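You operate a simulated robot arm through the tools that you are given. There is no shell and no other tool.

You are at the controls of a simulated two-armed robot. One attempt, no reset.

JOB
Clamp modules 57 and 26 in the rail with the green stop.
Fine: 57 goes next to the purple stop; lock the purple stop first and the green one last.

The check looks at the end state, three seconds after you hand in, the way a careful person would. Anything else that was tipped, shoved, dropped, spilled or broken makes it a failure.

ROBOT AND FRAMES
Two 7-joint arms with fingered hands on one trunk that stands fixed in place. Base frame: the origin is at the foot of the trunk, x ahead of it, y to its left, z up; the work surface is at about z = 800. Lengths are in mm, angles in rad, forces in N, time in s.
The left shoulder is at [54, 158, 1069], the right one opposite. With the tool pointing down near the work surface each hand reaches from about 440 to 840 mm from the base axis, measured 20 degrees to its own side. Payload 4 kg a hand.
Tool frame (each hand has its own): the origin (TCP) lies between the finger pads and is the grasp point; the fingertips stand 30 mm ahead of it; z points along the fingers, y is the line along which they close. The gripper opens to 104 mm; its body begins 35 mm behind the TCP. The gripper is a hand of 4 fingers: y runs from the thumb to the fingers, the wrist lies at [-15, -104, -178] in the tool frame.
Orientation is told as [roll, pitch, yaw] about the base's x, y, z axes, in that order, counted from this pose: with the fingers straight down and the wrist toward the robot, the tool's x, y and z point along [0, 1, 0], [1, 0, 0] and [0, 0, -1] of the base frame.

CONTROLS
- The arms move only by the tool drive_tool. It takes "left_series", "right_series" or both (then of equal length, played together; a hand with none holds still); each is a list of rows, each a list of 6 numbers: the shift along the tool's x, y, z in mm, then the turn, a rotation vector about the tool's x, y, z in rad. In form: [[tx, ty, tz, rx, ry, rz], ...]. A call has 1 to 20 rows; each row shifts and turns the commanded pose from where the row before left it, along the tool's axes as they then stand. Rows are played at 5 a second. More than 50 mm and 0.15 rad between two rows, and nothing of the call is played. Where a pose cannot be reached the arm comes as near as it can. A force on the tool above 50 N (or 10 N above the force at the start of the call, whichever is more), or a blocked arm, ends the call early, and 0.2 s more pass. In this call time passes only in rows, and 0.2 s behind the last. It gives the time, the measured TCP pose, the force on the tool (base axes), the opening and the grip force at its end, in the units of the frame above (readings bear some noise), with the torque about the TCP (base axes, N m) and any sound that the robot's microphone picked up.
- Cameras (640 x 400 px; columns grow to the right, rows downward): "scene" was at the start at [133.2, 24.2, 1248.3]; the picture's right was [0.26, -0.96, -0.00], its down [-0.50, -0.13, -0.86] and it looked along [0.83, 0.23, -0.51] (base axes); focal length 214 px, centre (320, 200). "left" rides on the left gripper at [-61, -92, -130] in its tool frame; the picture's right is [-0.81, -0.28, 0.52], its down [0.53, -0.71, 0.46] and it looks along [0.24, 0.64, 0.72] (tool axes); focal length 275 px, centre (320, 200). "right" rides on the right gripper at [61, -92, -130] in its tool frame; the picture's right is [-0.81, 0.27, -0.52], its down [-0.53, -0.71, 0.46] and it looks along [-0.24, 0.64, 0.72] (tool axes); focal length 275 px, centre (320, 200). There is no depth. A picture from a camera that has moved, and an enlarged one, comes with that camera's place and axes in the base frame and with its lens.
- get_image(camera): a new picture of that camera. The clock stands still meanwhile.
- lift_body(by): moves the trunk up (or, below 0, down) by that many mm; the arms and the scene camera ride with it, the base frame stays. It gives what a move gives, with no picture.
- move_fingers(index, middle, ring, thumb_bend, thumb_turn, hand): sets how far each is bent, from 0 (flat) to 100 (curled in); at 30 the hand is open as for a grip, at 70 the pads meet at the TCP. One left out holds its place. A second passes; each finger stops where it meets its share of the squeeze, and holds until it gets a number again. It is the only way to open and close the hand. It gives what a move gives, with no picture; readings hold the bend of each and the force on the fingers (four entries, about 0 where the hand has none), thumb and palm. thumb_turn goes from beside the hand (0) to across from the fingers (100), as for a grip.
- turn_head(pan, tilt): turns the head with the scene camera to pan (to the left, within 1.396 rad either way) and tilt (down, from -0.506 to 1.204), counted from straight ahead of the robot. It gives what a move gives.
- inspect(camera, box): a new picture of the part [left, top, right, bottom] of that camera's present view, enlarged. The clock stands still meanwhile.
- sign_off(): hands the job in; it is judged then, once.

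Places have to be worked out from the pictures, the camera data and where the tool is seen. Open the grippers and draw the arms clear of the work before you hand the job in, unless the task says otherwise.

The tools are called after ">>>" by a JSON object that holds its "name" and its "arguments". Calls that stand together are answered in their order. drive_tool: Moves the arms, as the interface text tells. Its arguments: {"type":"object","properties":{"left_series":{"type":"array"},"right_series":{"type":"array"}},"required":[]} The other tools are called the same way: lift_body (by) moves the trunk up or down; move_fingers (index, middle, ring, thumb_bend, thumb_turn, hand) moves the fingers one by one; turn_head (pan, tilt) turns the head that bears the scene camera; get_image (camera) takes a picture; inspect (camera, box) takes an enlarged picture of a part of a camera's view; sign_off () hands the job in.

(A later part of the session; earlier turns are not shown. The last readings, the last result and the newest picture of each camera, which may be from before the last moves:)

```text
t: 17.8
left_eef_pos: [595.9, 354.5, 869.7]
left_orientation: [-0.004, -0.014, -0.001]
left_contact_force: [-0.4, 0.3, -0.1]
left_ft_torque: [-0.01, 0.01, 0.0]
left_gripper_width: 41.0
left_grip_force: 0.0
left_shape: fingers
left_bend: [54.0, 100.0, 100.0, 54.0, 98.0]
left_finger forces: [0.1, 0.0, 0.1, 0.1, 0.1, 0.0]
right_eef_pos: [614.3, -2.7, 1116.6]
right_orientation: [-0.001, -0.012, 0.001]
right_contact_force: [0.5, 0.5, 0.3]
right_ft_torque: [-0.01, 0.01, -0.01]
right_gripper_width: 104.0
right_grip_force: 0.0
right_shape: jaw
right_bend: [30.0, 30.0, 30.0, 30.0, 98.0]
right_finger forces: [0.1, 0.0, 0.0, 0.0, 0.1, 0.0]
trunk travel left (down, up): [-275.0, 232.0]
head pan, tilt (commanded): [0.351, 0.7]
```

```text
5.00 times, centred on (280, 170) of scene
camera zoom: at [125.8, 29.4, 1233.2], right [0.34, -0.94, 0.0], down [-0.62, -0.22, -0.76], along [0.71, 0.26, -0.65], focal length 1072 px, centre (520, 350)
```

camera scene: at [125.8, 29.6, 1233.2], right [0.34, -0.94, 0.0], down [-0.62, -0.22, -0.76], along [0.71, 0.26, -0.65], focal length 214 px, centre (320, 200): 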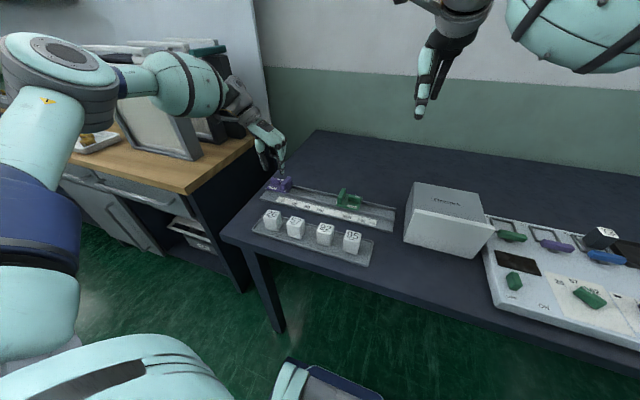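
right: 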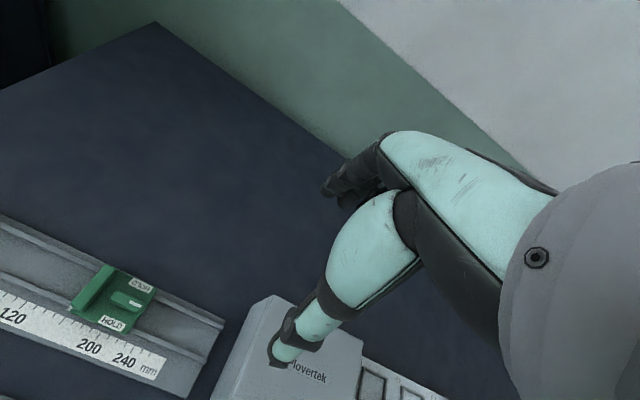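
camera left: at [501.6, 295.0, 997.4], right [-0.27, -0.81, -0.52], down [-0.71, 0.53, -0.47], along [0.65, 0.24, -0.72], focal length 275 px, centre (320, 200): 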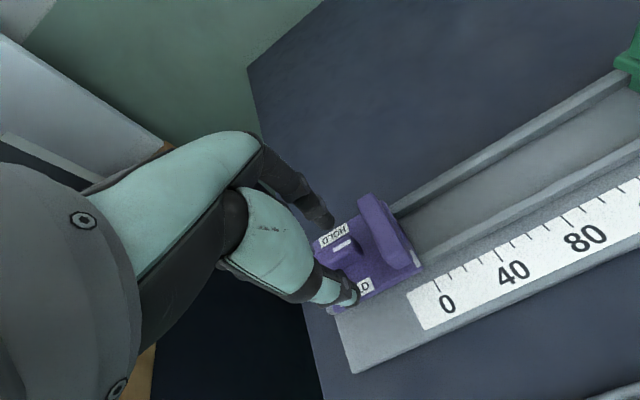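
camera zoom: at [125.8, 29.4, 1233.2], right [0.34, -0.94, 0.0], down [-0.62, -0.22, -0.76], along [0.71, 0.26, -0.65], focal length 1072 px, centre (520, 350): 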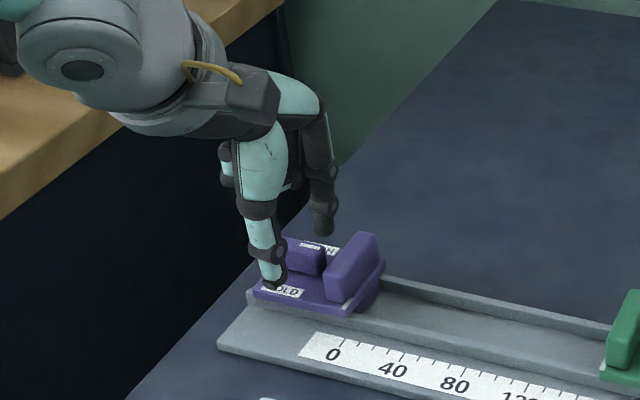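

Thumb and index straddle the lever with no contact force. I'll go down 4 mm more for a better overlap and then close the pinch gently on the lever.

>>> {"name": "drive_tool", "arguments": {"left_series": [[0, 0, 4, 0, 0, 0], [0, 0, 0, 0, 0, 0]]}}

>>> {"name": "move_fingers", "arguments": {"hand": "left", "index": 62, "thumb_bend": 62}}

>>> {"name": "inspect", "arguments": {"camera": "left", "box": [260, 170, 400, 310]}}

>>> {"name": "inspect", "arguments": {"camera": "scene", "box": [240, 130, 320, 210]}}

```text
t: 18.4
left_eef_pos: [594.8, 354.4, 865.3]
left_orientation: [0.001, -0.012, 0.001]
left_contact_force: [0.2, -0.1, -0.4]
left_ft_torque: [-0.04, -0.01, -0.01]
left_gripper_width: 41.2
left_grip_force: 0.0
left_shape: fingers
left_bend: [54.0, 100.0, 100.0, 54.0, 98.0]
left_finger forces: [0.0, 0.0, 0.0, 0.1, 0.0, 0.0]
right_eef_pos: [613.9, -3.4, 1117.5]
right_orientation: [0.0, -0.013, -0.004]
right_contact_force: [-0.2, 0.0, 0.1]
right_ft_torque: [0.0, -0.02, 0.03]
right_gripper_width: 103.7
right_grip_force: 0.1
right_shape: jaw
right_bend: [30.0, 30.0, 30.0, 30.0, 98.0]
right_finger forces: [0.0, 0.0, 0.1, 0.0, 0.0, 0.0]
trunk travel left (down, up): [-275.0, 232.0]
head pan, tilt (commanded): [0.351, 0.7]
```

```text
t: 19.4
left_eef_pos: [595.3, 353.1, 865.5]
left_orientation: [0.0, -0.012, 0.002]
left_contact_force: [-0.2, -0.4, -0.4]
left_ft_torque: [0.01, 0.01, 0.0]
left_gripper_width: 21.2
left_grip_force: 0.1
left_shape: fingers
left_bend: [62.0, 100.0, 100.0, 62.0, 98.0]
left_finger forces: [0.0, 0.1, 0.1, 0.0, 0.0, 0.0]
right_eef_pos: [613.7, -1.5, 1117.7]
right_orientation: [0.001, -0.012, -0.001]
right_contact_force: [0.5, 0.3, 0.6]
right_ft_torque: [0.0, 0.01, -0.01]
right_gripper_width: 103.9
right_grip_force: 0.1
right_shape: jaw
right_bend: [30.0, 30.0, 30.0, 30.0, 98.0]
right_finger forces: [0.0, 0.1, 0.1, 0.0, 0.0, 0.0]
trunk travel left (down, up): [-275.0, 232.0]
head pan, tilt (commanded): [0.351, 0.7]
```

```text
2.86 times, centred on (330, 240) of left
camera zoom: at [501.1, 295.1, 994.1], right [-0.27, -0.81, -0.52], down [-0.71, 0.53, -0.46], along [0.65, 0.24, -0.72], focal length 786 px, centre (291, 86)
```

zoom: 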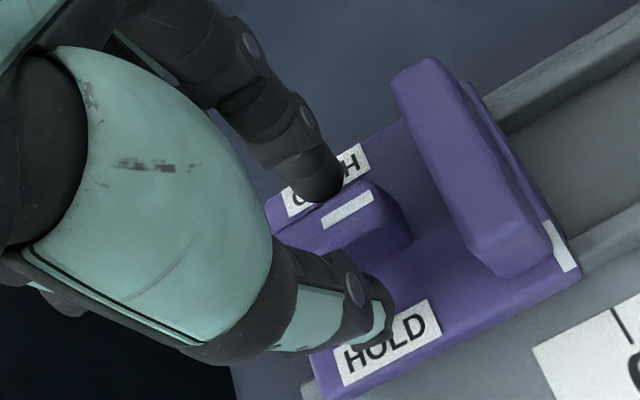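

```text
5.00 times, centred on (280, 170) of scene
camera zoom: at [125.9, 29.5, 1233.2], right [0.34, -0.94, 0.0], down [-0.62, -0.22, -0.76], along [0.71, 0.26, -0.65], focal length 1072 px, centre (520, 350)
```

zoom: 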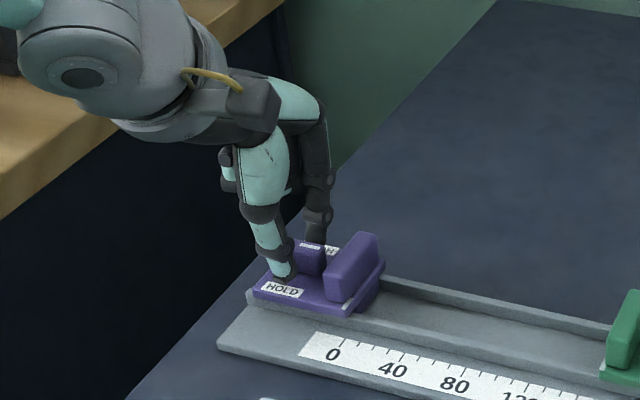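

Both fingers are close to the lever's sides and centred on it. I'll close further until they press on it.

>>> {"name": "move_fingers", "arguments": {"hand": "left", "index": 72, "thumb_bend": 72}}

>>> {"name": "inspect", "arguments": {"camera": "left", "box": [260, 170, 400, 310]}}

>>> {"name": "inspect", "arguments": {"camera": "scene", "box": [240, 130, 320, 210]}}

```text
t: 20.4
left_eef_pos: [595.5, 354.8, 864.8]
left_orientation: [-0.001, -0.013, 0.0]
left_contact_force: [-0.4, 0.7, -2.5]
left_ft_torque: [0.0, 0.03, 0.0]
left_gripper_width: 8.6
left_grip_force: 4.9
left_shape: fingers
left_bend: [71.0, 100.0, 100.0, 68.0, 97.0]
left_finger forces: [5.2, 0.0, 0.1, 0.0, 5.2, 0.0]
right_eef_pos: [612.9, -1.9, 1118.0]
right_orientation: [0.0, -0.012, -0.002]
right_contact_force: [-0.3, 0.0, 0.3]
right_ft_torque: [-0.01, -0.03, 0.02]
right_gripper_width: 104.1
right_grip_force: 0.0
right_shape: jaw
right_bend: [30.0, 30.0, 30.0, 30.0, 98.0]
right_finger forces: [0.1, 0.0, 0.0, 0.0, 0.0, 0.0]
trunk travel left (down, up): [-275.0, 232.0]
head pan, tilt (commanded): [0.351, 0.7]
```

```text
2.86 times, centred on (330, 240) of left
camera zoom: at [501.3, 295.3, 993.9], right [-0.27, -0.81, -0.52], down [-0.71, 0.53, -0.46], along [0.65, 0.24, -0.72], focal length 786 px, centre (291, 86)
```

zoom: 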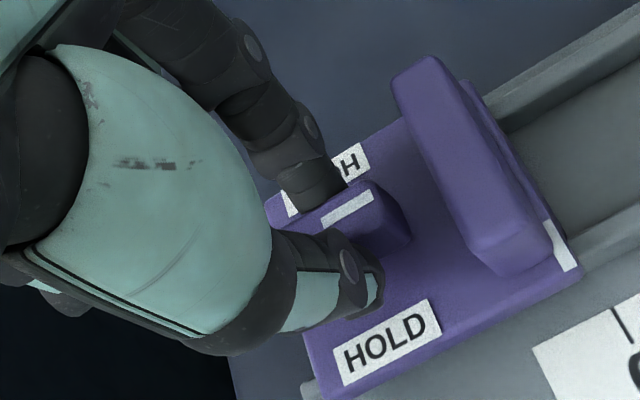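

```text
5.00 times, centred on (280, 170) of scene
camera zoom: at [126.2, 29.6, 1233.1], right [0.34, -0.94, 0.0], down [-0.62, -0.22, -0.76], along [0.71, 0.26, -0.65], focal length 1072 px, centre (520, 350)
```

zoom: 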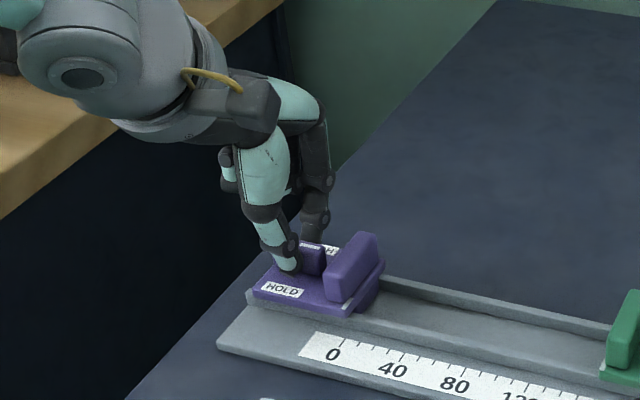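

The pinch holds the lever with about 5 N from each side. I'll turn it clockwise (mark toward the near HOLD) about the pivot, in a first part of 0.6 rad, and check that the lever follows.

>>> {"name": "drive_tool", "arguments": {"left_series": [[-0.26, 0.51, 0, 0, 0, 0.15], [-0.26, 0.51, 0, 0, 0, 0.15], [-0.26, 0.51, 0, 0, 0, 0.15], [-0.26, 0.51, 0, 0, 0, 0.15]]}}

>>> {"name": "inspect", "arguments": {"camera": "left", "box": [260, 170, 400, 310]}}

>>> {"name": "inspect", "arguments": {"camera": "scene", "box": [240, 130, 320, 210]}}

```text
t: 21.4
left_eef_pos: [597.0, 354.9, 864.6]
left_orientation: [0.005, -0.013, -0.598]
left_contact_force: [1.6, 0.5, 1.1]
left_ft_torque: [0.02, -0.01, 0.04]
left_gripper_width: 8.7
left_grip_force: 5.2
left_shape: fingers
left_bend: [71.0, 100.0, 100.0, 68.0, 97.0]
left_finger forces: [6.4, 0.0, 0.0, 0.1, 4.6, 0.0]
right_eef_pos: [614.3, -3.0, 1117.8]
right_orientation: [0.001, -0.012, -0.001]
right_contact_force: [-0.2, 0.9, 0.4]
right_ft_torque: [0.01, -0.04, -0.03]
right_gripper_width: 103.9
right_grip_force: 0.1
right_shape: jaw
right_bend: [30.0, 30.0, 30.0, 30.0, 98.0]
right_finger forces: [0.1, 0.0, 0.0, 0.0, 0.0, 0.1]
trunk travel left (down, up): [-275.0, 232.0]
head pan, tilt (commanded): [0.351, 0.7]
```

```text
2.86 times, centred on (330, 240) of left
camera zoom: at [484.7, 357.5, 993.2], right [-0.68, -0.52, -0.52], down [-0.28, 0.84, -0.46], along [0.68, -0.17, -0.72], focal length 786 px, centre (291, 86)
```

zoom: 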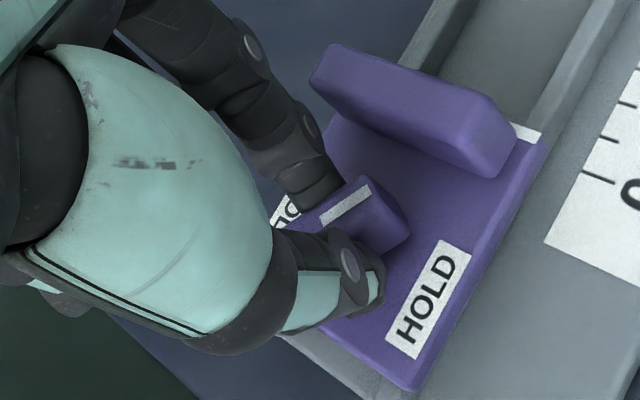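

```text
5.00 times, centred on (280, 170) of scene
camera zoom: at [126.3, 29.7, 1233.2], right [0.34, -0.94, 0.0], down [-0.62, -0.22, -0.76], along [0.71, 0.26, -0.65], focal length 1072 px, centre (520, 350)
```

zoom: 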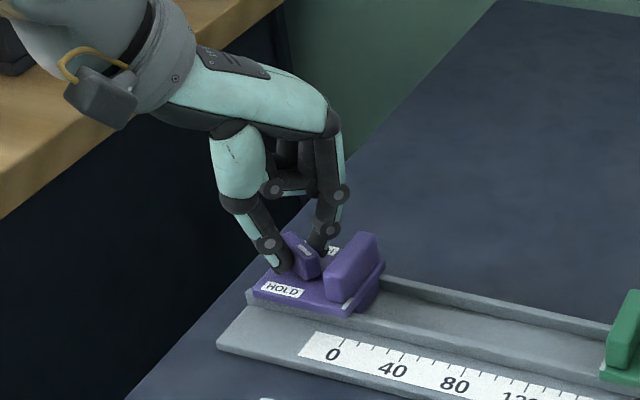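

The lever follows the fingers and the stop has not moved. I'll continue the turn to the full quarter.

>>> {"name": "drive_tool", "arguments": {"left_series": [[-0.26, 0.51, 0, 0, 0, 0.15], [-0.26, 0.51, 0, 0, 0, 0.15], [-0.26, 0.51, 0, 0, 0, 0.15], [-0.26, 0.51, 0, 0, 0, 0.15], [-0.26, 0.51, 0, 0, 0, 0.15], [-0.26, 0.51, 0, 0, 0, 0.15], [-0.12, 0.24, 0, 0, 0, 0.07]]}}

>>> {"name": "inspect", "arguments": {"camera": "left", "box": [260, 170, 400, 310]}}

>>> {"name": "inspect", "arguments": {"camera": "scene", "box": [240, 130, 320, 210]}}

```text
t: 23.0
left_eef_pos: [582.8, 346.2, 871.4]
left_orientation: [0.012, 0.002, -1.571]
left_contact_force: [1.9, -0.1, -0.9]
left_ft_torque: [0.01, -0.04, 0.0]
left_gripper_width: 8.0
left_grip_force: 3.0
left_shape: fingers
left_bend: [71.0, 100.0, 100.0, 67.0, 98.0]
left_finger forces: [3.3, 0.0, 0.1, 0.0, 3.9, 0.0]
left hand out of reach, approached as far as the arm can: row 6, 7
right_eef_pos: [613.8, -1.3, 1117.7]
right_orientation: [0.0, -0.012, 0.0]
right_contact_force: [0.6, -1.0, 0.4]
right_ft_torque: [0.04, 0.01, 0.04]
right_gripper_width: 104.0
right_grip_force: 0.0
right_shape: jaw
right_bend: [30.0, 30.0, 30.0, 30.0, 98.0]
right_finger forces: [0.0, 0.0, 0.0, 0.0, 0.0, 0.1]
trunk travel left (down, up): [-275.0, 232.0]
head pan, tilt (commanded): [0.351, 0.7]
```

```text
2.86 times, centred on (330, 240) of left
camera zoom: at [518.8, 440.4, 1000.9], right [-0.8, 0.28, -0.53], down [0.54, 0.71, -0.45], along [0.25, -0.64, -0.72], focal length 786 px, centre (291, 86)
```

zoom: 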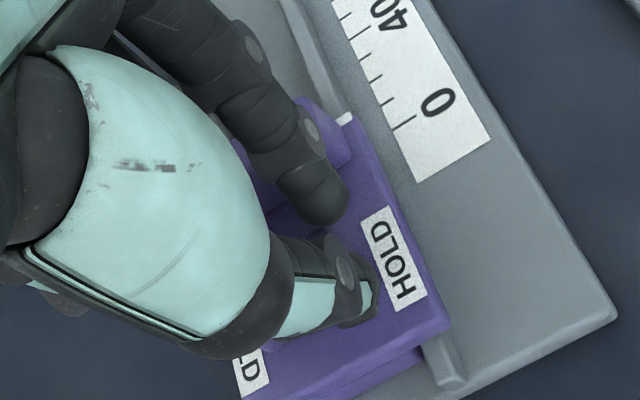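

```text
5.00 times, centred on (280, 170) of scene
camera zoom: at [126.2, 29.4, 1233.2], right [0.34, -0.94, 0.0], down [-0.62, -0.22, -0.76], along [0.71, 0.26, -0.65], focal length 1072 px, centre (520, 350)
```

zoom: 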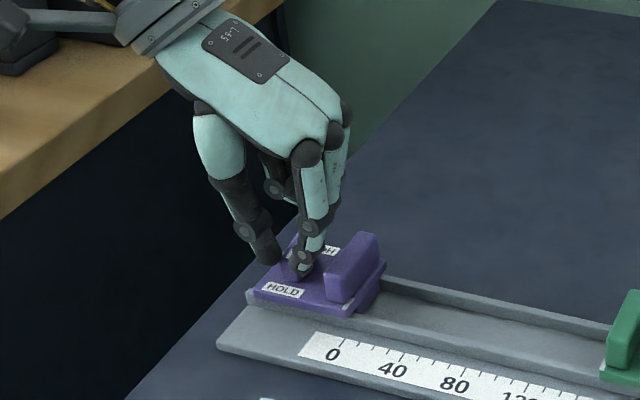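

The arm ran out of reach in the last two rows, so the hand slid a little toward the robot and up, although the lever seems mostly turned. I'll open mainly the thumb (the index has the wall behind it), then lift and look at the lever.

>>> {"name": "move_fingers", "arguments": {"hand": "left", "index": 66, "thumb_bend": 54}}

>>> {"name": "drive_tool", "arguments": {"left_series": [[0, 0, -12, 0, 0, 0], [0, 0, -20, 0, 0, 0], [0, 0, -20, 0, 0, 0], [0, 0, -10, 0, 0, 0], [0, 0, 0, 0, 0, 0]]}}

>>> {"name": "get_image", "arguments": {"camera": "left"}}

>>> {"name": "inspect", "arguments": {"camera": "left", "box": [280, 180, 440, 320]}}

>>> {"name": "inspect", "arguments": {"camera": "scene", "box": [240, 130, 320, 210]}}

```text
t: 24.0
left_eef_pos: [582.3, 346.7, 871.5]
left_orientation: [0.015, 0.004, -1.569]
left_contact_force: [-0.3, 0.4, 0.4]
left_ft_torque: [0.01, -0.01, 0.02]
left_gripper_width: 25.8
left_grip_force: 0.2
left_shape: fingers
left_bend: [66.0, 100.0, 100.0, 54.0, 98.0]
left_finger forces: [0.1, 0.0, 0.2, 0.0, 0.1, 0.0]
right_eef_pos: [612.8, -2.3, 1115.6]
right_orientation: [0.0, -0.012, -0.001]
right_contact_force: [0.1, -0.5, 0.2]
right_ft_torque: [-0.03, -0.01, -0.03]
right_gripper_width: 103.8
right_grip_force: 0.0
right_shape: jaw
right_bend: [30.0, 30.0, 30.0, 30.0, 98.0]
right_finger forces: [0.1, 0.0, 0.1, 0.1, 0.0, 0.1]
trunk travel left (down, up): [-275.0, 232.0]
head pan, tilt (commanded): [0.351, 0.7]
```

```text
t: 25.2
left_eef_pos: [580.2, 345.6, 932.4]
left_orientation: [0.011, -0.001, -1.569]
left_contact_force: [0.3, 0.5, -0.9]
left_ft_torque: [-0.01, 0.04, 0.02]
left_gripper_width: 25.8
left_grip_force: 0.1
left_shape: fingers
left_bend: [66.0, 100.0, 100.0, 54.0, 98.0]
left_finger forces: [0.1, 0.0, 0.1, 0.0, 0.1, 0.1]
right_eef_pos: [613.5, -3.7, 1117.0]
right_orientation: [0.001, -0.012, -0.002]
right_contact_force: [0.0, -0.4, -0.1]
right_ft_torque: [0.0, 0.0, 0.03]
right_gripper_width: 103.8
right_grip_force: 0.2
right_shape: jaw
right_bend: [30.0, 30.0, 30.0, 30.0, 98.0]
right_finger forces: [0.1, 0.1, 0.0, 0.0, 0.0, 0.0]
trunk travel left (down, up): [-275.0, 232.0]
head pan, tilt (commanded): [0.351, 0.7]
```

```text
taken
camera left: at [517.3, 439.8, 1063.0], right [-0.8, 0.27, -0.53], down [0.54, 0.71, -0.45], along [0.25, -0.65, -0.72], focal length 275 px, centre (320, 200)
```

left: 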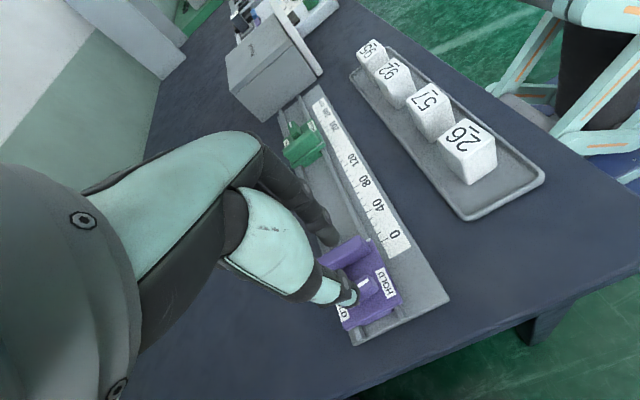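

```text
2.86 times, centred on (360, 250) of left
camera zoom: at [517.3, 439.8, 1063.0], right [-0.8, 0.27, -0.53], down [0.54, 0.71, -0.45], along [0.25, -0.65, -0.72], focal length 786 px, centre (206, 57)
```

zoom: 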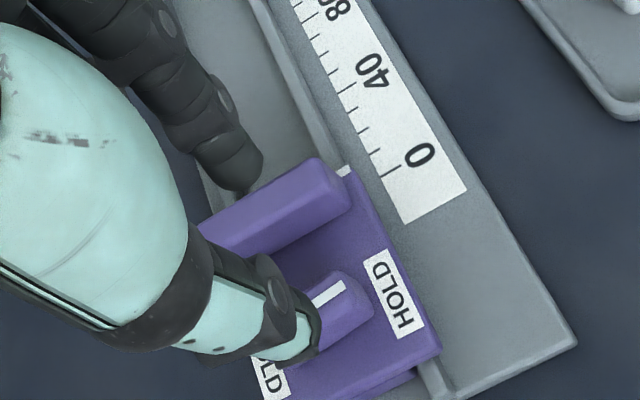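

```text
5.00 times, centred on (280, 170) of scene
camera zoom: at [126.0, 29.5, 1233.2], right [0.34, -0.94, 0.0], down [-0.62, -0.22, -0.76], along [0.71, 0.26, -0.65], focal length 1072 px, centre (520, 350)
```

zoom: 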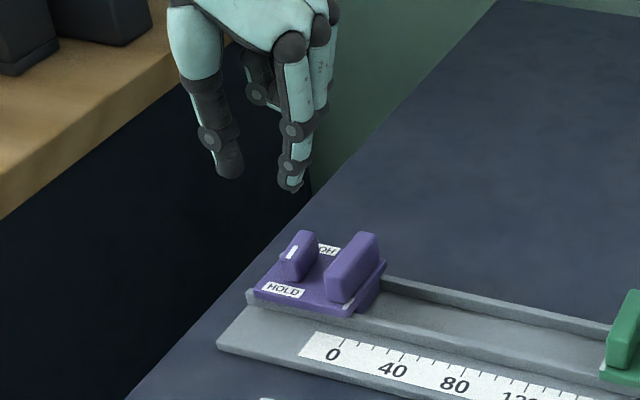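

The mark now points toward the near HOLD label. I'll zoom in tightly from both cameras to judge whether the lever is at the full 90°.

>>> {"name": "inspect", "arguments": {"camera": "scene", "box": [266, 166, 306, 196]}}

>>> {"name": "inspect", "arguments": {"camera": "left", "box": [330, 230, 410, 320]}}

```text
13.33 times, centred on (286, 181) of scene
camera zoom: at [126.0, 29.5, 1233.2], right [0.34, -0.94, 0.0], down [-0.62, -0.22, -0.76], along [0.71, 0.26, -0.65], focal length 2860 px, centre (773, 453)
```

zoom: 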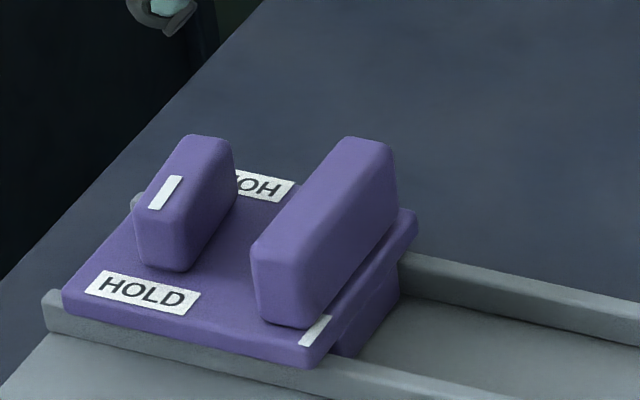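

```text
4.44 times, centred on (370, 275) of left
camera zoom: at [517.3, 439.8, 1063.0], right [-0.8, 0.27, -0.53], down [0.54, 0.71, -0.45], along [0.25, -0.65, -0.72], focal length 1224 px, centre (98, -133)
```

zoom: 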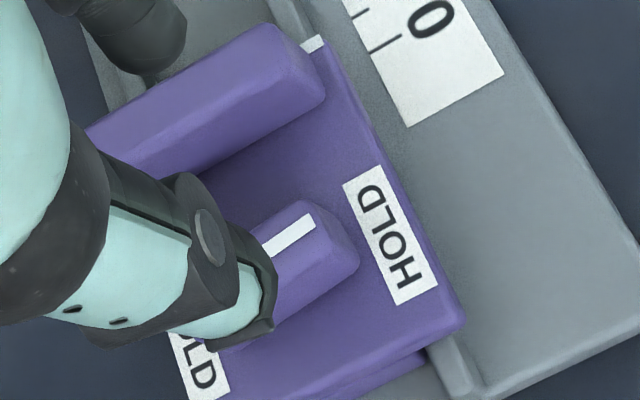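

The lever looks about 5–8° short of a full quarter turn, and no click was heard. Working lower was out of reach, so I'll raise the hand 60 mm and then lower the trunk 60 mm to gain reach at this yaw.

>>> {"name": "drive_tool", "arguments": {"left_series": [[0, 0, -30, 0, 0, 0], [0, 0, -30, 0, 0, 0]]}}

>>> {"name": "lift_body", "arguments": {"by": -60}}

>>> {"name": "get_image", "arguments": {"camera": "scene"}}

>>> {"name": "get_image", "arguments": {"camera": "left"}}

```text
t: 25.8
left_eef_pos: [580.3, 348.5, 995.3]
left_orientation: [0.012, 0.001, -1.57]
left_contact_force: [-0.4, -0.3, 0.0]
left_ft_torque: [-0.02, 0.02, 0.01]
left_gripper_width: 25.5
left_grip_force: 0.0
left_shape: fingers
left_bend: [66.0, 100.0, 100.0, 54.0, 98.0]
left_finger forces: [0.1, 0.1, 0.0, 0.0, 0.0, 0.0]
right_eef_pos: [613.3, -3.9, 1118.3]
right_orientation: [-0.002, -0.013, -0.001]
right_contact_force: [0.5, 0.2, 0.6]
right_ft_torque: [-0.02, 0.0, 0.03]
right_gripper_width: 104.1
right_grip_force: 0.1
right_shape: jaw
right_bend: [30.0, 30.0, 30.0, 30.0, 98.0]
right_finger forces: [0.0, 0.1, 0.0, 0.0, 0.0, 0.1]
trunk travel left (down, up): [-275.0, 232.0]
head pan, tilt (commanded): [0.351, 0.7]
```

```text
t: 26.8
left_eef_pos: [580.6, 348.0, 934.5]
left_orientation: [0.012, 0.001, -1.57]
left_contact_force: [0.4, -0.5, -1.6]
left_ft_torque: [-0.03, 0.02, 0.01]
left_gripper_width: 26.0
left_grip_force: 0.0
left_shape: fingers
left_bend: [66.0, 100.0, 100.0, 54.0, 98.0]
left_finger forces: [0.1, 0.0, 0.0, 0.1, 0.1, 0.1]
right_eef_pos: [612.6, -2.6, 1058.2]
right_orientation: [-0.002, -0.011, -0.003]
right_contact_force: [0.4, 0.1, 0.0]
right_ft_torque: [-0.02, -0.01, 0.02]
right_gripper_width: 103.9
right_grip_force: 0.1
right_shape: jaw
right_bend: [30.0, 30.0, 30.0, 30.0, 98.0]
right_finger forces: [0.0, 0.0, 0.0, 0.0, 0.1, 0.1]
trunk travel left (down, up): [-215.0, 292.0]
head pan, tilt (commanded): [0.351, 0.7]
```

```text
taken
camera scene: at [124.9, 29.4, 1173.8], right [0.34, -0.94, 0.0], down [-0.62, -0.22, -0.76], along [0.71, 0.26, -0.65], focal length 214 px, centre (320, 200)
```

scene: 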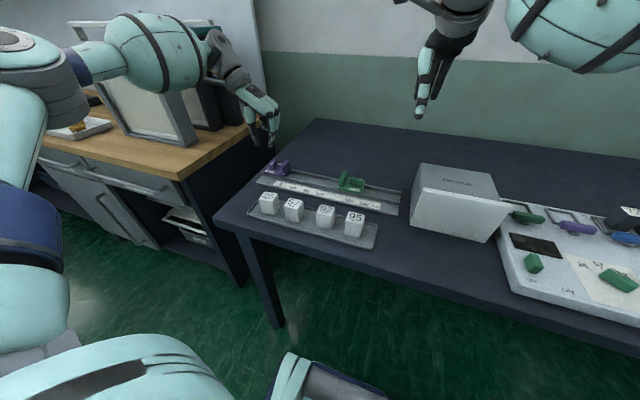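

```text
taken
camera left: at [517.1, 441.2, 1064.1], right [-0.8, 0.27, -0.53], down [0.54, 0.71, -0.45], along [0.25, -0.64, -0.72], focal length 275 px, centre (320, 200)
```

left: 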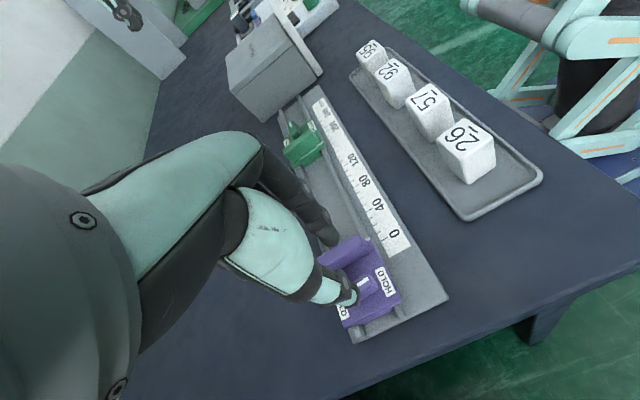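

The trunk is down 60 mm and the hand is back at z≈934. I'll set the index tighter (64) so it fits between lever and wall, shift over the pivot, and descend to z≈890 to check alignment.

>>> {"name": "move_fingers", "arguments": {"hand": "left", "index": 64, "thumb_bend": 54}}

>>> {"name": "drive_tool", "arguments": {"left_series": [[8, -1, 14, 0, 0, 0], [8, -1, 14, 0, 0, 0], [1, 0, 14, 0, 0, 0], [0, 0, 0, 0, 0, 0]]}}

>>> {"name": "inspect", "arguments": {"camera": "left", "box": [280, 180, 440, 320]}}

>>> {"name": "inspect", "arguments": {"camera": "scene", "box": [240, 100, 320, 190]}}

```text
t: 27.8
left_eef_pos: [579.6, 347.5, 934.9]
left_orientation: [0.011, -0.001, -1.569]
left_contact_force: [0.2, 0.0, 0.7]
left_ft_torque: [-0.05, 0.03, -0.03]
left_gripper_width: 28.1
left_grip_force: 0.1
left_shape: fingers
left_bend: [64.0, 100.0, 100.0, 54.0, 98.0]
left_finger forces: [0.0, 0.0, 0.0, 0.0, 0.0, 0.0]
right_eef_pos: [613.6, -3.2, 1058.0]
right_orientation: [0.001, -0.012, -0.002]
right_contact_force: [0.1, 0.0, -0.3]
right_ft_torque: [0.02, -0.01, 0.01]
right_gripper_width: 103.7
right_grip_force: 0.0
right_shape: jaw
right_bend: [30.0, 30.0, 30.0, 30.0, 98.0]
right_finger forces: [0.0, 0.1, 0.1, 0.0, 0.0, 0.1]
trunk travel left (down, up): [-215.0, 292.0]
head pan, tilt (commanded): [0.351, 0.7]
```

```text
t: 28.8
left_eef_pos: [599.9, 350.1, 892.8]
left_orientation: [0.013, 0.0, -1.568]
left_contact_force: [0.8, 0.2, -0.3]
left_ft_torque: [0.02, -0.04, 0.01]
left_gripper_width: 27.9
left_grip_force: 0.0
left_shape: fingers
left_bend: [64.0, 100.0, 100.0, 54.0, 98.0]
left_finger forces: [0.0, 0.0, 0.0, 0.0, 0.0, 0.1]
right_eef_pos: [613.7, -2.3, 1057.3]
right_orientation: [0.001, -0.012, -0.002]
right_contact_force: [0.3, -0.6, -0.5]
right_ft_torque: [0.01, 0.02, 0.01]
right_gripper_width: 103.8
right_grip_force: 0.0
right_shape: jaw
right_bend: [30.0, 30.0, 30.0, 30.0, 98.0]
right_finger forces: [0.0, 0.0, 0.0, 0.0, 0.0, 0.0]
trunk travel left (down, up): [-215.0, 292.0]
head pan, tilt (commanded): [0.351, 0.7]
```

```text
2.86 times, centred on (360, 250) of left
camera zoom: at [536.5, 443.2, 1022.3], right [-0.8, 0.27, -0.53], down [0.54, 0.71, -0.45], along [0.25, -0.65, -0.72], focal length 786 px, centre (206, 57)
```

zoom: 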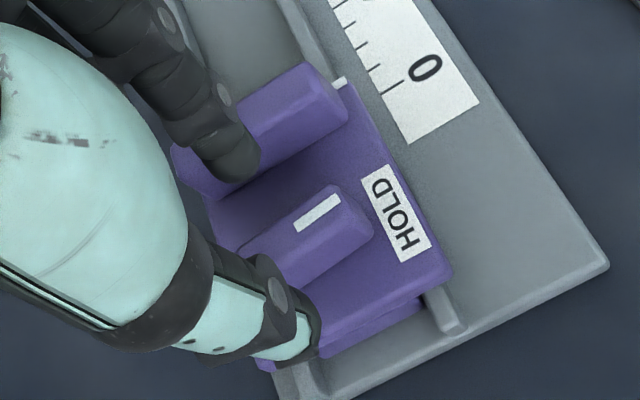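

```text
4.44 times, centred on (280, 145) of scene
camera zoom: at [125.2, 29.4, 1173.8], right [0.34, -0.94, 0.0], down [-0.62, -0.22, -0.76], along [0.71, 0.26, -0.65], focal length 953 px, centre (498, 444)
```

zoom: 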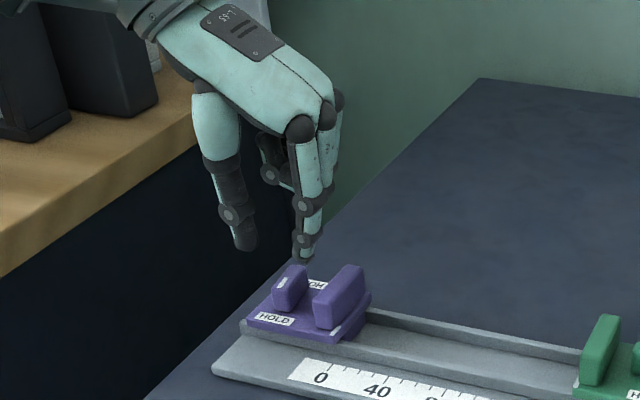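

The index tip sits at about y=335.5, between the lever face (≈345) and the wall (≈322), so it can pass down. I'll descend in small steps with a slight centring shift.

>>> {"name": "drive_tool", "arguments": {"left_series": [[-1, 0.5, 8, 0, 0, 0], [-1, 0.5, 8, 0, 0, 0], [0, 0, 6, 0, 0, 0], [0, 0, 4, 0, 0, 0], [0, 0, 0, 0, 0, 0]]}}

>>> {"name": "inspect", "arguments": {"camera": "left", "box": [260, 170, 400, 310]}}

>>> {"name": "inspect", "arguments": {"camera": "scene", "box": [250, 120, 310, 180]}}

```text
t: 30.0
left_eef_pos: [597.3, 347.5, 865.5]
left_orientation: [0.011, -0.001, -1.573]
left_contact_force: [-0.2, 0.2, 0.4]
left_ft_torque: [-0.01, 0.01, 0.0]
left_gripper_width: 27.8
left_grip_force: 0.1
left_shape: fingers
left_bend: [64.0, 100.0, 100.0, 54.0, 98.0]
left_finger forces: [0.0, 0.1, 0.0, 0.0, 0.0, 0.0]
right_eef_pos: [613.7, -2.4, 1059.0]
right_orientation: [0.0, -0.014, 0.0]
right_contact_force: [-0.2, -0.8, 0.0]
right_ft_torque: [0.0, -0.08, 0.0]
right_gripper_width: 104.1
right_grip_force: 0.1
right_shape: jaw
right_bend: [30.0, 30.0, 30.0, 30.0, 98.0]
right_finger forces: [0.1, 0.0, 0.1, 0.0, 0.0, 0.0]
trunk travel left (down, up): [-215.0, 292.0]
head pan, tilt (commanded): [0.351, 0.7]
```

```text
2.86 times, centred on (330, 240) of left
camera zoom: at [533.2, 440.6, 994.9], right [-0.8, 0.27, -0.53], down [0.54, 0.71, -0.45], along [0.25, -0.65, -0.72], focal length 786 px, centre (291, 86)
```

zoom: 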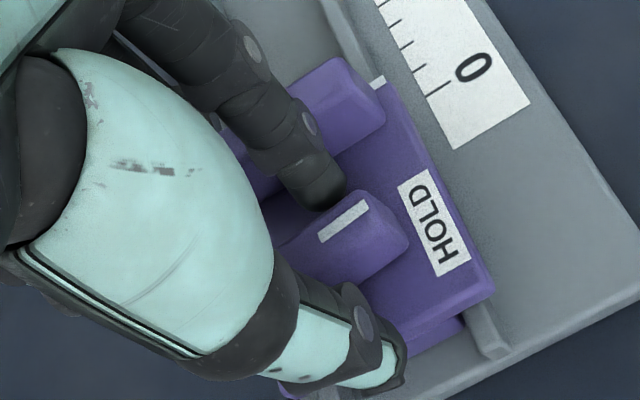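

```text
6.67 times, centred on (280, 150) of scene
camera zoom: at [125.1, 29.5, 1173.8], right [0.34, -0.94, 0.0], down [-0.62, -0.22, -0.76], along [0.71, 0.26, -0.65], focal length 1430 px, centre (587, 533)
```

zoom: 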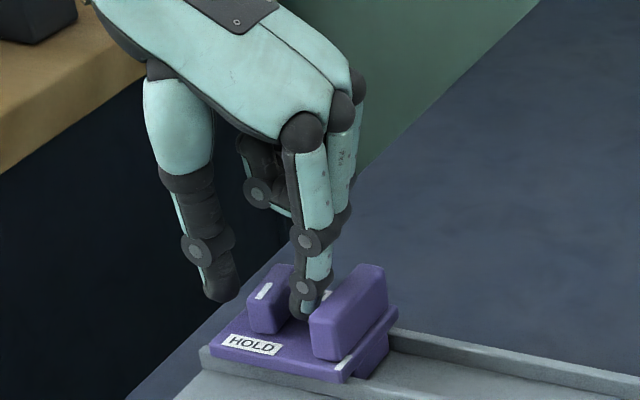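

Reached the working height with the index cleanly between lever and wall and no contact force. I'll now close the pinch on the lever, which should also straighten it.

>>> {"name": "move_fingers", "arguments": {"hand": "left", "index": 74, "thumb_bend": 74}}

>>> {"name": "inspect", "arguments": {"camera": "left", "box": [260, 170, 400, 310]}}

>>> {"name": "inspect", "arguments": {"camera": "scene", "box": [250, 120, 310, 180]}}

```text
t: 31.0
left_eef_pos: [596.8, 347.0, 864.9]
left_orientation: [0.012, -0.002, -1.57]
left_contact_force: [-0.3, 1.2, -4.3]
left_ft_torque: [0.03, -0.03, -0.01]
left_gripper_width: 8.4
left_grip_force: 7.2
left_shape: fingers
left_bend: [73.0, 100.0, 100.0, 67.0, 97.0]
left_finger forces: [6.8, 0.0, 0.1, 0.1, 7.6, 0.0]
right_eef_pos: [614.5, -3.4, 1057.7]
right_orientation: [-0.001, -0.011, -0.002]
right_contact_force: [-0.1, -0.4, 0.4]
right_ft_torque: [0.0, -0.01, 0.0]
right_gripper_width: 104.1
right_grip_force: 0.0
right_shape: jaw
right_bend: [30.0, 30.0, 30.0, 30.0, 98.0]
right_finger forces: [0.0, 0.0, 0.1, 0.0, 0.1, 0.1]
trunk travel left (down, up): [-215.0, 292.0]
head pan, tilt (commanded): [0.351, 0.7]
```

```text
2.86 times, centred on (330, 240) of left
camera zoom: at [533.5, 441.0, 994.4], right [-0.8, 0.27, -0.53], down [0.54, 0.71, -0.45], along [0.25, -0.65, -0.72], focal length 786 px, centre (291, 86)
```

zoom: 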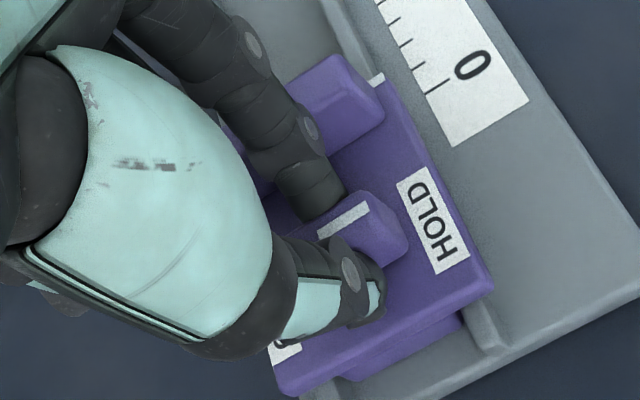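

```text
6.67 times, centred on (280, 150) of scene
camera zoom: at [125.6, 29.8, 1173.7], right [0.34, -0.94, 0.0], down [-0.62, -0.22, -0.76], along [0.71, 0.26, -0.65], focal length 1430 px, centre (587, 533)
```

zoom: 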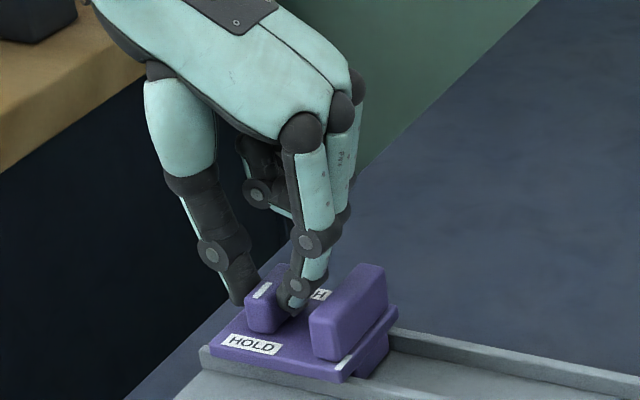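

Pinched at about 7 N on each side. I'll rotate a further 0.2 rad to bring the lever fully to its HOLD position and watch the torque and sounds.

>>> {"name": "drive_tool", "arguments": {"left_series": [[-0.41, 0.26, 0, 0, 0, 0.1], [-0.41, 0.26, 0, 0, 0, 0.1], [0, 0, 0, 0, 0, 0]]}}

>>> {"name": "inspect", "arguments": {"camera": "left", "box": [260, 170, 400, 310]}}

>>> {"name": "inspect", "arguments": {"camera": "scene", "box": [250, 120, 310, 180]}}

```text
t: 31.8
left_eef_pos: [593.2, 347.1, 866.4]
left_orientation: [0.013, 0.004, -1.769]
left_contact_force: [8.5, -0.9, -6.7]
left_ft_torque: [-0.03, -0.22, 0.06]
left_gripper_width: 8.9
left_grip_force: 7.9
left_shape: fingers
left_bend: [73.0, 100.0, 100.0, 67.0, 98.0]
left_finger forces: [7.8, 0.0, 0.0, 0.0, 7.8, 0.1]
left hand out of reach, approached as far as the arm can: row 2
right_eef_pos: [615.8, -2.4, 1057.0]
right_orientation: [0.0, -0.011, -0.002]
right_contact_force: [-0.3, 0.3, 0.4]
right_ft_torque: [-0.02, 0.0, 0.01]
right_gripper_width: 104.0
right_grip_force: 0.0
right_shape: jaw
right_bend: [30.0, 30.0, 30.0, 30.0, 98.0]
right_finger forces: [0.1, 0.1, 0.1, 0.0, 0.1, 0.1]
trunk travel left (down, up): [-215.0, 292.0]
head pan, tilt (commanded): [0.351, 0.7]
```

```text
2.86 times, centred on (330, 240) of left
camera zoom: at [549.0, 450.4, 996.2], right [-0.73, 0.43, -0.53], down [0.67, 0.59, -0.45], along [0.12, -0.68, -0.72], focal length 786 px, centre (291, 86)
```

zoom: 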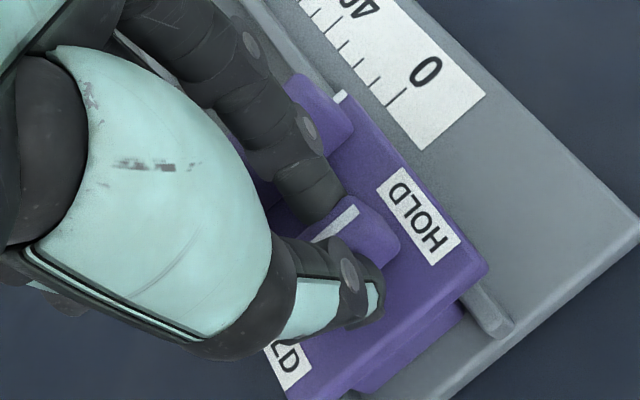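

```text
6.67 times, centred on (280, 150) of scene
camera zoom: at [127.0, 29.8, 1173.6], right [0.34, -0.94, -0.01], down [-0.62, -0.22, -0.76], along [0.71, 0.26, -0.66], focal length 1430 px, centre (587, 533)
```

zoom: 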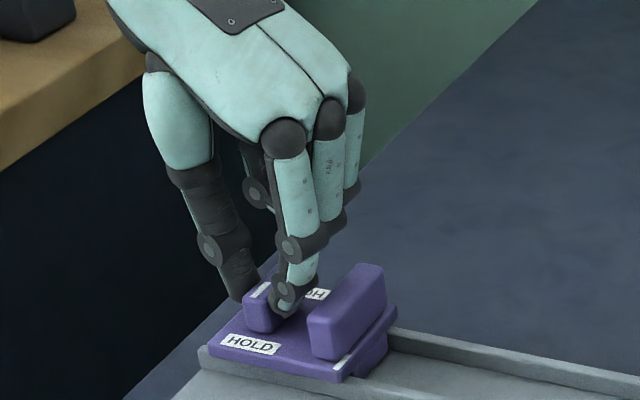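

The hand reached yaw -1.77 and a pull of about 8 N appeared since the arm drifted slightly toward the robot. I'll release (thumb mainly), lift straight up, and check the lever's angle.

>>> {"name": "move_fingers", "arguments": {"hand": "left", "index": 66, "thumb_bend": 54}}

>>> {"name": "drive_tool", "arguments": {"left_series": [[0, 0, -10, 0, 0, 0], [0, 0, -20, 0, 0, 0], [0, 0, -30, 0, 0, 0], [0, -30, -30, 0, 0, 0], [0, -30, 0, 0, 0, 0]]}}

>>> {"name": "inspect", "arguments": {"camera": "left", "box": [300, 160, 460, 300]}}

>>> {"name": "inspect", "arguments": {"camera": "scene", "box": [260, 150, 310, 185]}}

```text
t: 32.8
left_eef_pos: [591.9, 346.9, 866.6]
left_orientation: [0.014, 0.004, -1.769]
left_contact_force: [0.7, -0.5, -0.1]
left_ft_torque: [0.01, 0.03, -0.02]
left_gripper_width: 25.6
left_grip_force: 0.0
left_shape: fingers
left_bend: [66.0, 100.0, 100.0, 54.0, 98.0]
left_finger forces: [0.1, 0.0, 0.0, 0.0, 0.0, 0.0]
right_eef_pos: [614.1, -3.1, 1057.8]
right_orientation: [0.0, -0.011, -0.002]
right_contact_force: [0.4, -0.5, 0.1]
right_ft_torque: [-0.02, -0.04, 0.0]
right_gripper_width: 103.9
right_grip_force: 0.0
right_shape: jaw
right_bend: [30.0, 30.0, 30.0, 30.0, 98.0]
right_finger forces: [0.1, 0.1, 0.0, 0.0, 0.0, 0.1]
trunk travel left (down, up): [-215.0, 292.0]
head pan, tilt (commanded): [0.351, 0.7]
```

```text
t: 34.0
left_eef_pos: [596.6, 401.7, 965.6]
left_orientation: [0.014, 0.007, -1.772]
left_contact_force: [0.0, -1.0, 0.6]
left_ft_torque: [0.02, 0.02, -0.01]
left_gripper_width: 25.7
left_grip_force: 0.0
left_shape: fingers
left_bend: [66.0, 100.0, 100.0, 54.0, 98.0]
left_finger forces: [0.1, 0.1, 0.1, 0.0, 0.0, 0.0]
left hand out of reach, approached as far as the arm can: row 5
right_eef_pos: [613.1, -2.4, 1058.8]
right_orientation: [0.0, -0.013, -0.002]
right_contact_force: [0.3, -0.3, -0.4]
right_ft_torque: [0.0, -0.01, 0.01]
right_gripper_width: 103.8
right_grip_force: 0.1
right_shape: jaw
right_bend: [30.0, 30.0, 30.0, 30.0, 98.0]
right_finger forces: [0.1, 0.0, 0.0, 0.1, 0.0, 0.1]
trunk travel left (down, up): [-215.0, 292.0]
head pan, tilt (commanded): [0.351, 0.7]
```

```text
2.86 times, centred on (380, 230) of left
camera zoom: at [552.0, 505.4, 1096.5], right [-0.73, 0.43, -0.53], down [0.67, 0.59, -0.44], along [0.12, -0.68, -0.73], focal length 786 px, centre (149, 114)
```

zoom: 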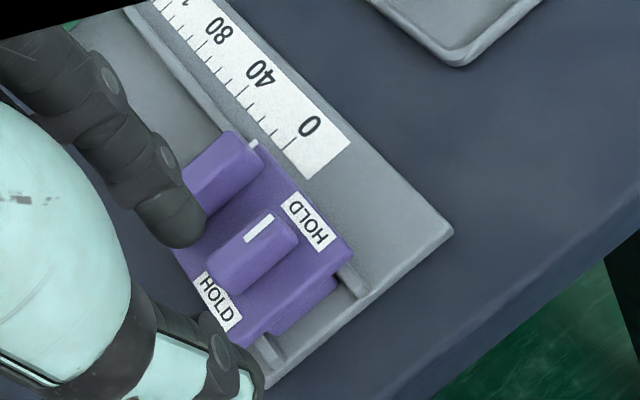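

```text
11.43 times, centred on (285, 168) of scene
camera zoom: at [124.7, 29.6, 1173.8], right [0.34, -0.94, 0.0], down [-0.62, -0.22, -0.76], along [0.71, 0.26, -0.65], focal length 2451 px, centre (720, 571)
```

zoom: 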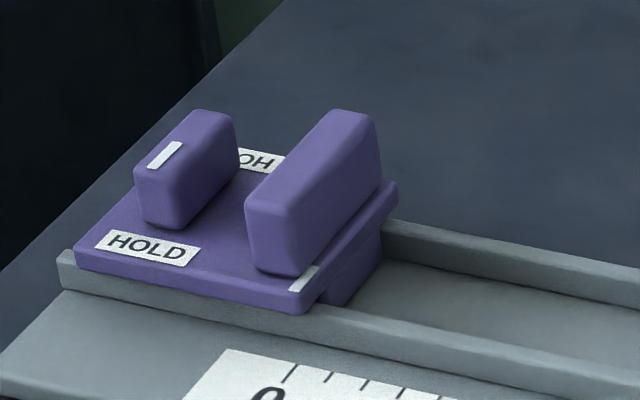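

The lever now stands parallel to the wall, i.e. square across the rail with its mark toward the near HOLD: the purple stop is locked. Next I'll turn the hand back to yaw 0 and move over the tray to look at modules 57 and 26.

>>> {"name": "drive_tool", "arguments": {"left_series": [[0, 0, 0, 0, 0, -0.1475], [0, 0, 0, 0, 0, -0.1475], [0, 0, 0, 0, 0, -0.1475], [0, 0, 0, 0, 0, -0.1475], [0, 0, 0, 0, 0, -0.1475], [0, 0, 0, 0, 0, -0.1475], [0, 0, 0, 0, 0, -0.1475], [0, 0, 0, 0, 0, -0.1475], [0, 0, 0, 0, 0, -0.1475], [0, 0, 0, 0, 0, -0.1475], [0, 0, 0, 0, 0, -0.1475], [0, 0, 0, 0, 0, -0.1475], [-18, -37, 0, 0, 0, 0], [-18, -37, 0, 0, 0, 0], [-18, -37, 2, 0, 0, 0], [-18, -37, 2, 0, 0, 0], [-18, -37, 2, 0, 0, 0]]}}

>>> {"name": "get_image", "arguments": {"camera": "left"}}

>>> {"name": "get_image", "arguments": {"camera": "scene"}}

```text
t: 37.6
left_eef_pos: [407.5, 305.9, 952.9]
left_orientation: [0.001, -0.011, 0.003]
left_contact_force: [-0.5, 1.1, 0.5]
left_ft_torque: [-0.01, -0.02, 0.01]
left_gripper_width: 25.7
left_grip_force: 0.2
left_shape: fingers
left_bend: [66.0, 100.0, 100.0, 54.0, 98.0]
left_finger forces: [0.1, 0.0, 0.0, 0.0, 0.0, 0.0]
right_eef_pos: [613.2, -4.0, 1058.0]
right_orientation: [-0.001, -0.014, -0.002]
right_contact_force: [-0.4, -0.2, 0.6]
right_ft_torque: [-0.01, -0.02, 0.01]
right_gripper_width: 103.7
right_grip_force: 0.1
right_shape: jaw
right_bend: [30.0, 30.0, 30.0, 30.0, 98.0]
right_finger forces: [0.0, 0.0, 0.1, 0.0, 0.1, 0.0]
trunk travel left (down, up): [-215.0, 292.0]
head pan, tilt (commanded): [0.351, 0.7]
```

```text
taken
camera left: at [313.3, 246.4, 1080.9], right [-0.27, -0.81, -0.52], down [-0.71, 0.53, -0.46], along [0.65, 0.24, -0.72], focal length 275 px, centre (320, 200)
```

left: 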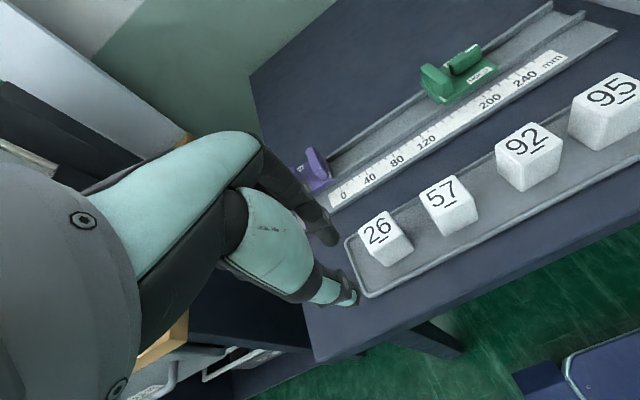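

```text
taken
camera scene: at [124.1, 29.2, 1173.9], right [0.34, -0.94, 0.0], down [-0.61, -0.22, -0.76], along [0.71, 0.26, -0.65], focal length 214 px, centre (320, 200)
```

scene: 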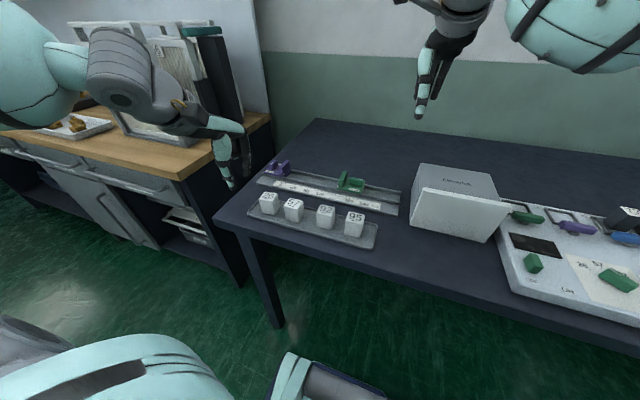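

The hand is back at yaw 0 with both modules in view. I'll zoom on 26 and 57 from this camera and from the scene camera to get sizes and positions.

>>> {"name": "inspect", "arguments": {"camera": "left", "box": [340, 150, 500, 290]}}

>>> {"name": "inspect", "arguments": {"camera": "scene", "box": [245, 170, 325, 240]}}

```text
2.86 times, centred on (420, 220) of left
camera zoom: at [313.3, 246.4, 1080.9], right [-0.27, -0.81, -0.52], down [-0.71, 0.53, -0.46], along [0.65, 0.24, -0.72], focal length 786 px, centre (34, 143)
```

zoom: 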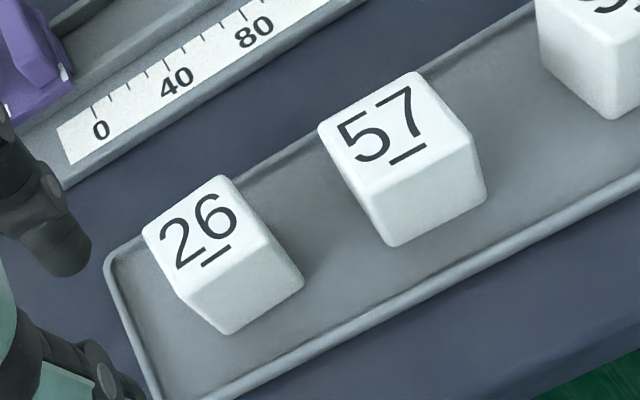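

```text
5.71 times, centred on (285, 205) of scene
camera zoom: at [124.1, 29.2, 1173.9], right [0.34, -0.94, 0.0], down [-0.61, -0.22, -0.76], along [0.71, 0.26, -0.65], focal length 1226 px, centre (520, 171)
```

zoom: 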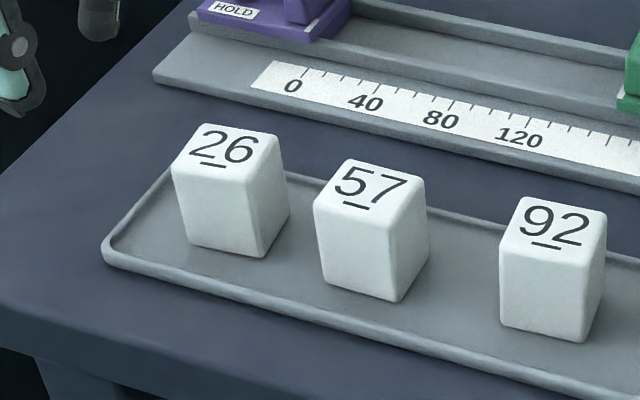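

Module 57 works out at x≈431–461, y≈196–230, z≈804–849, and 26 at x≈434–462, y≈262–296, both square to the axes. I'll zoom on the channel beside each stop to see what the modules will bear against.

>>> {"name": "inspect", "arguments": {"camera": "scene", "box": [262, 155, 322, 195]}}

>>> {"name": "inspect", "arguments": {"camera": "scene", "box": [320, 160, 390, 210]}}

>>> {"name": "inspect", "arguments": {"camera": "left", "box": [300, 60, 480, 200]}}

```text
10.00 times, centred on (292, 175) of scene
camera zoom: at [124.1, 29.2, 1173.9], right [0.34, -0.94, 0.0], down [-0.61, -0.22, -0.76], along [0.71, 0.26, -0.65], focal length 2145 px, centre (600, 450)
```

zoom: 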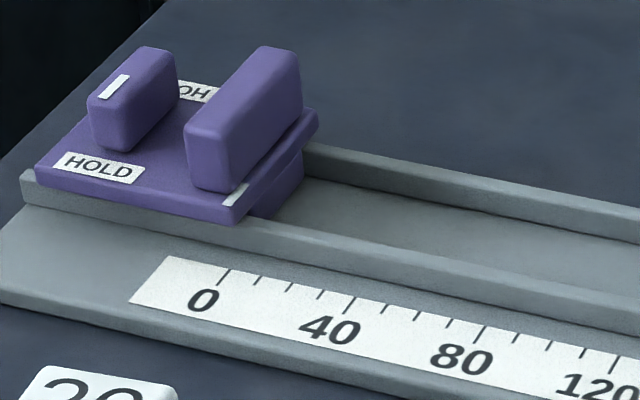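

```text
8.00 times, centred on (355, 185) of scene
camera zoom: at [124.1, 29.2, 1173.9], right [0.34, -0.94, 0.0], down [-0.61, -0.22, -0.76], along [0.71, 0.26, -0.65], focal length 1716 px, centre (40, 320)
```

zoom: 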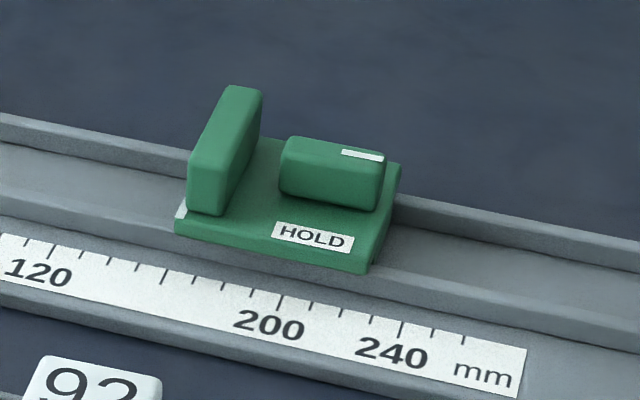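

```text
2.86 times, centred on (390, 130) of left
camera zoom: at [313.3, 246.4, 1080.9], right [-0.27, -0.81, -0.52], down [-0.71, 0.53, -0.46], along [0.65, 0.24, -0.72], focal length 786 px, centre (120, 400)
```

zoom: 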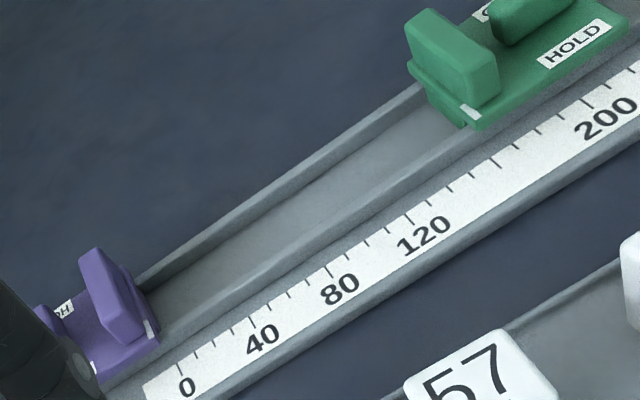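

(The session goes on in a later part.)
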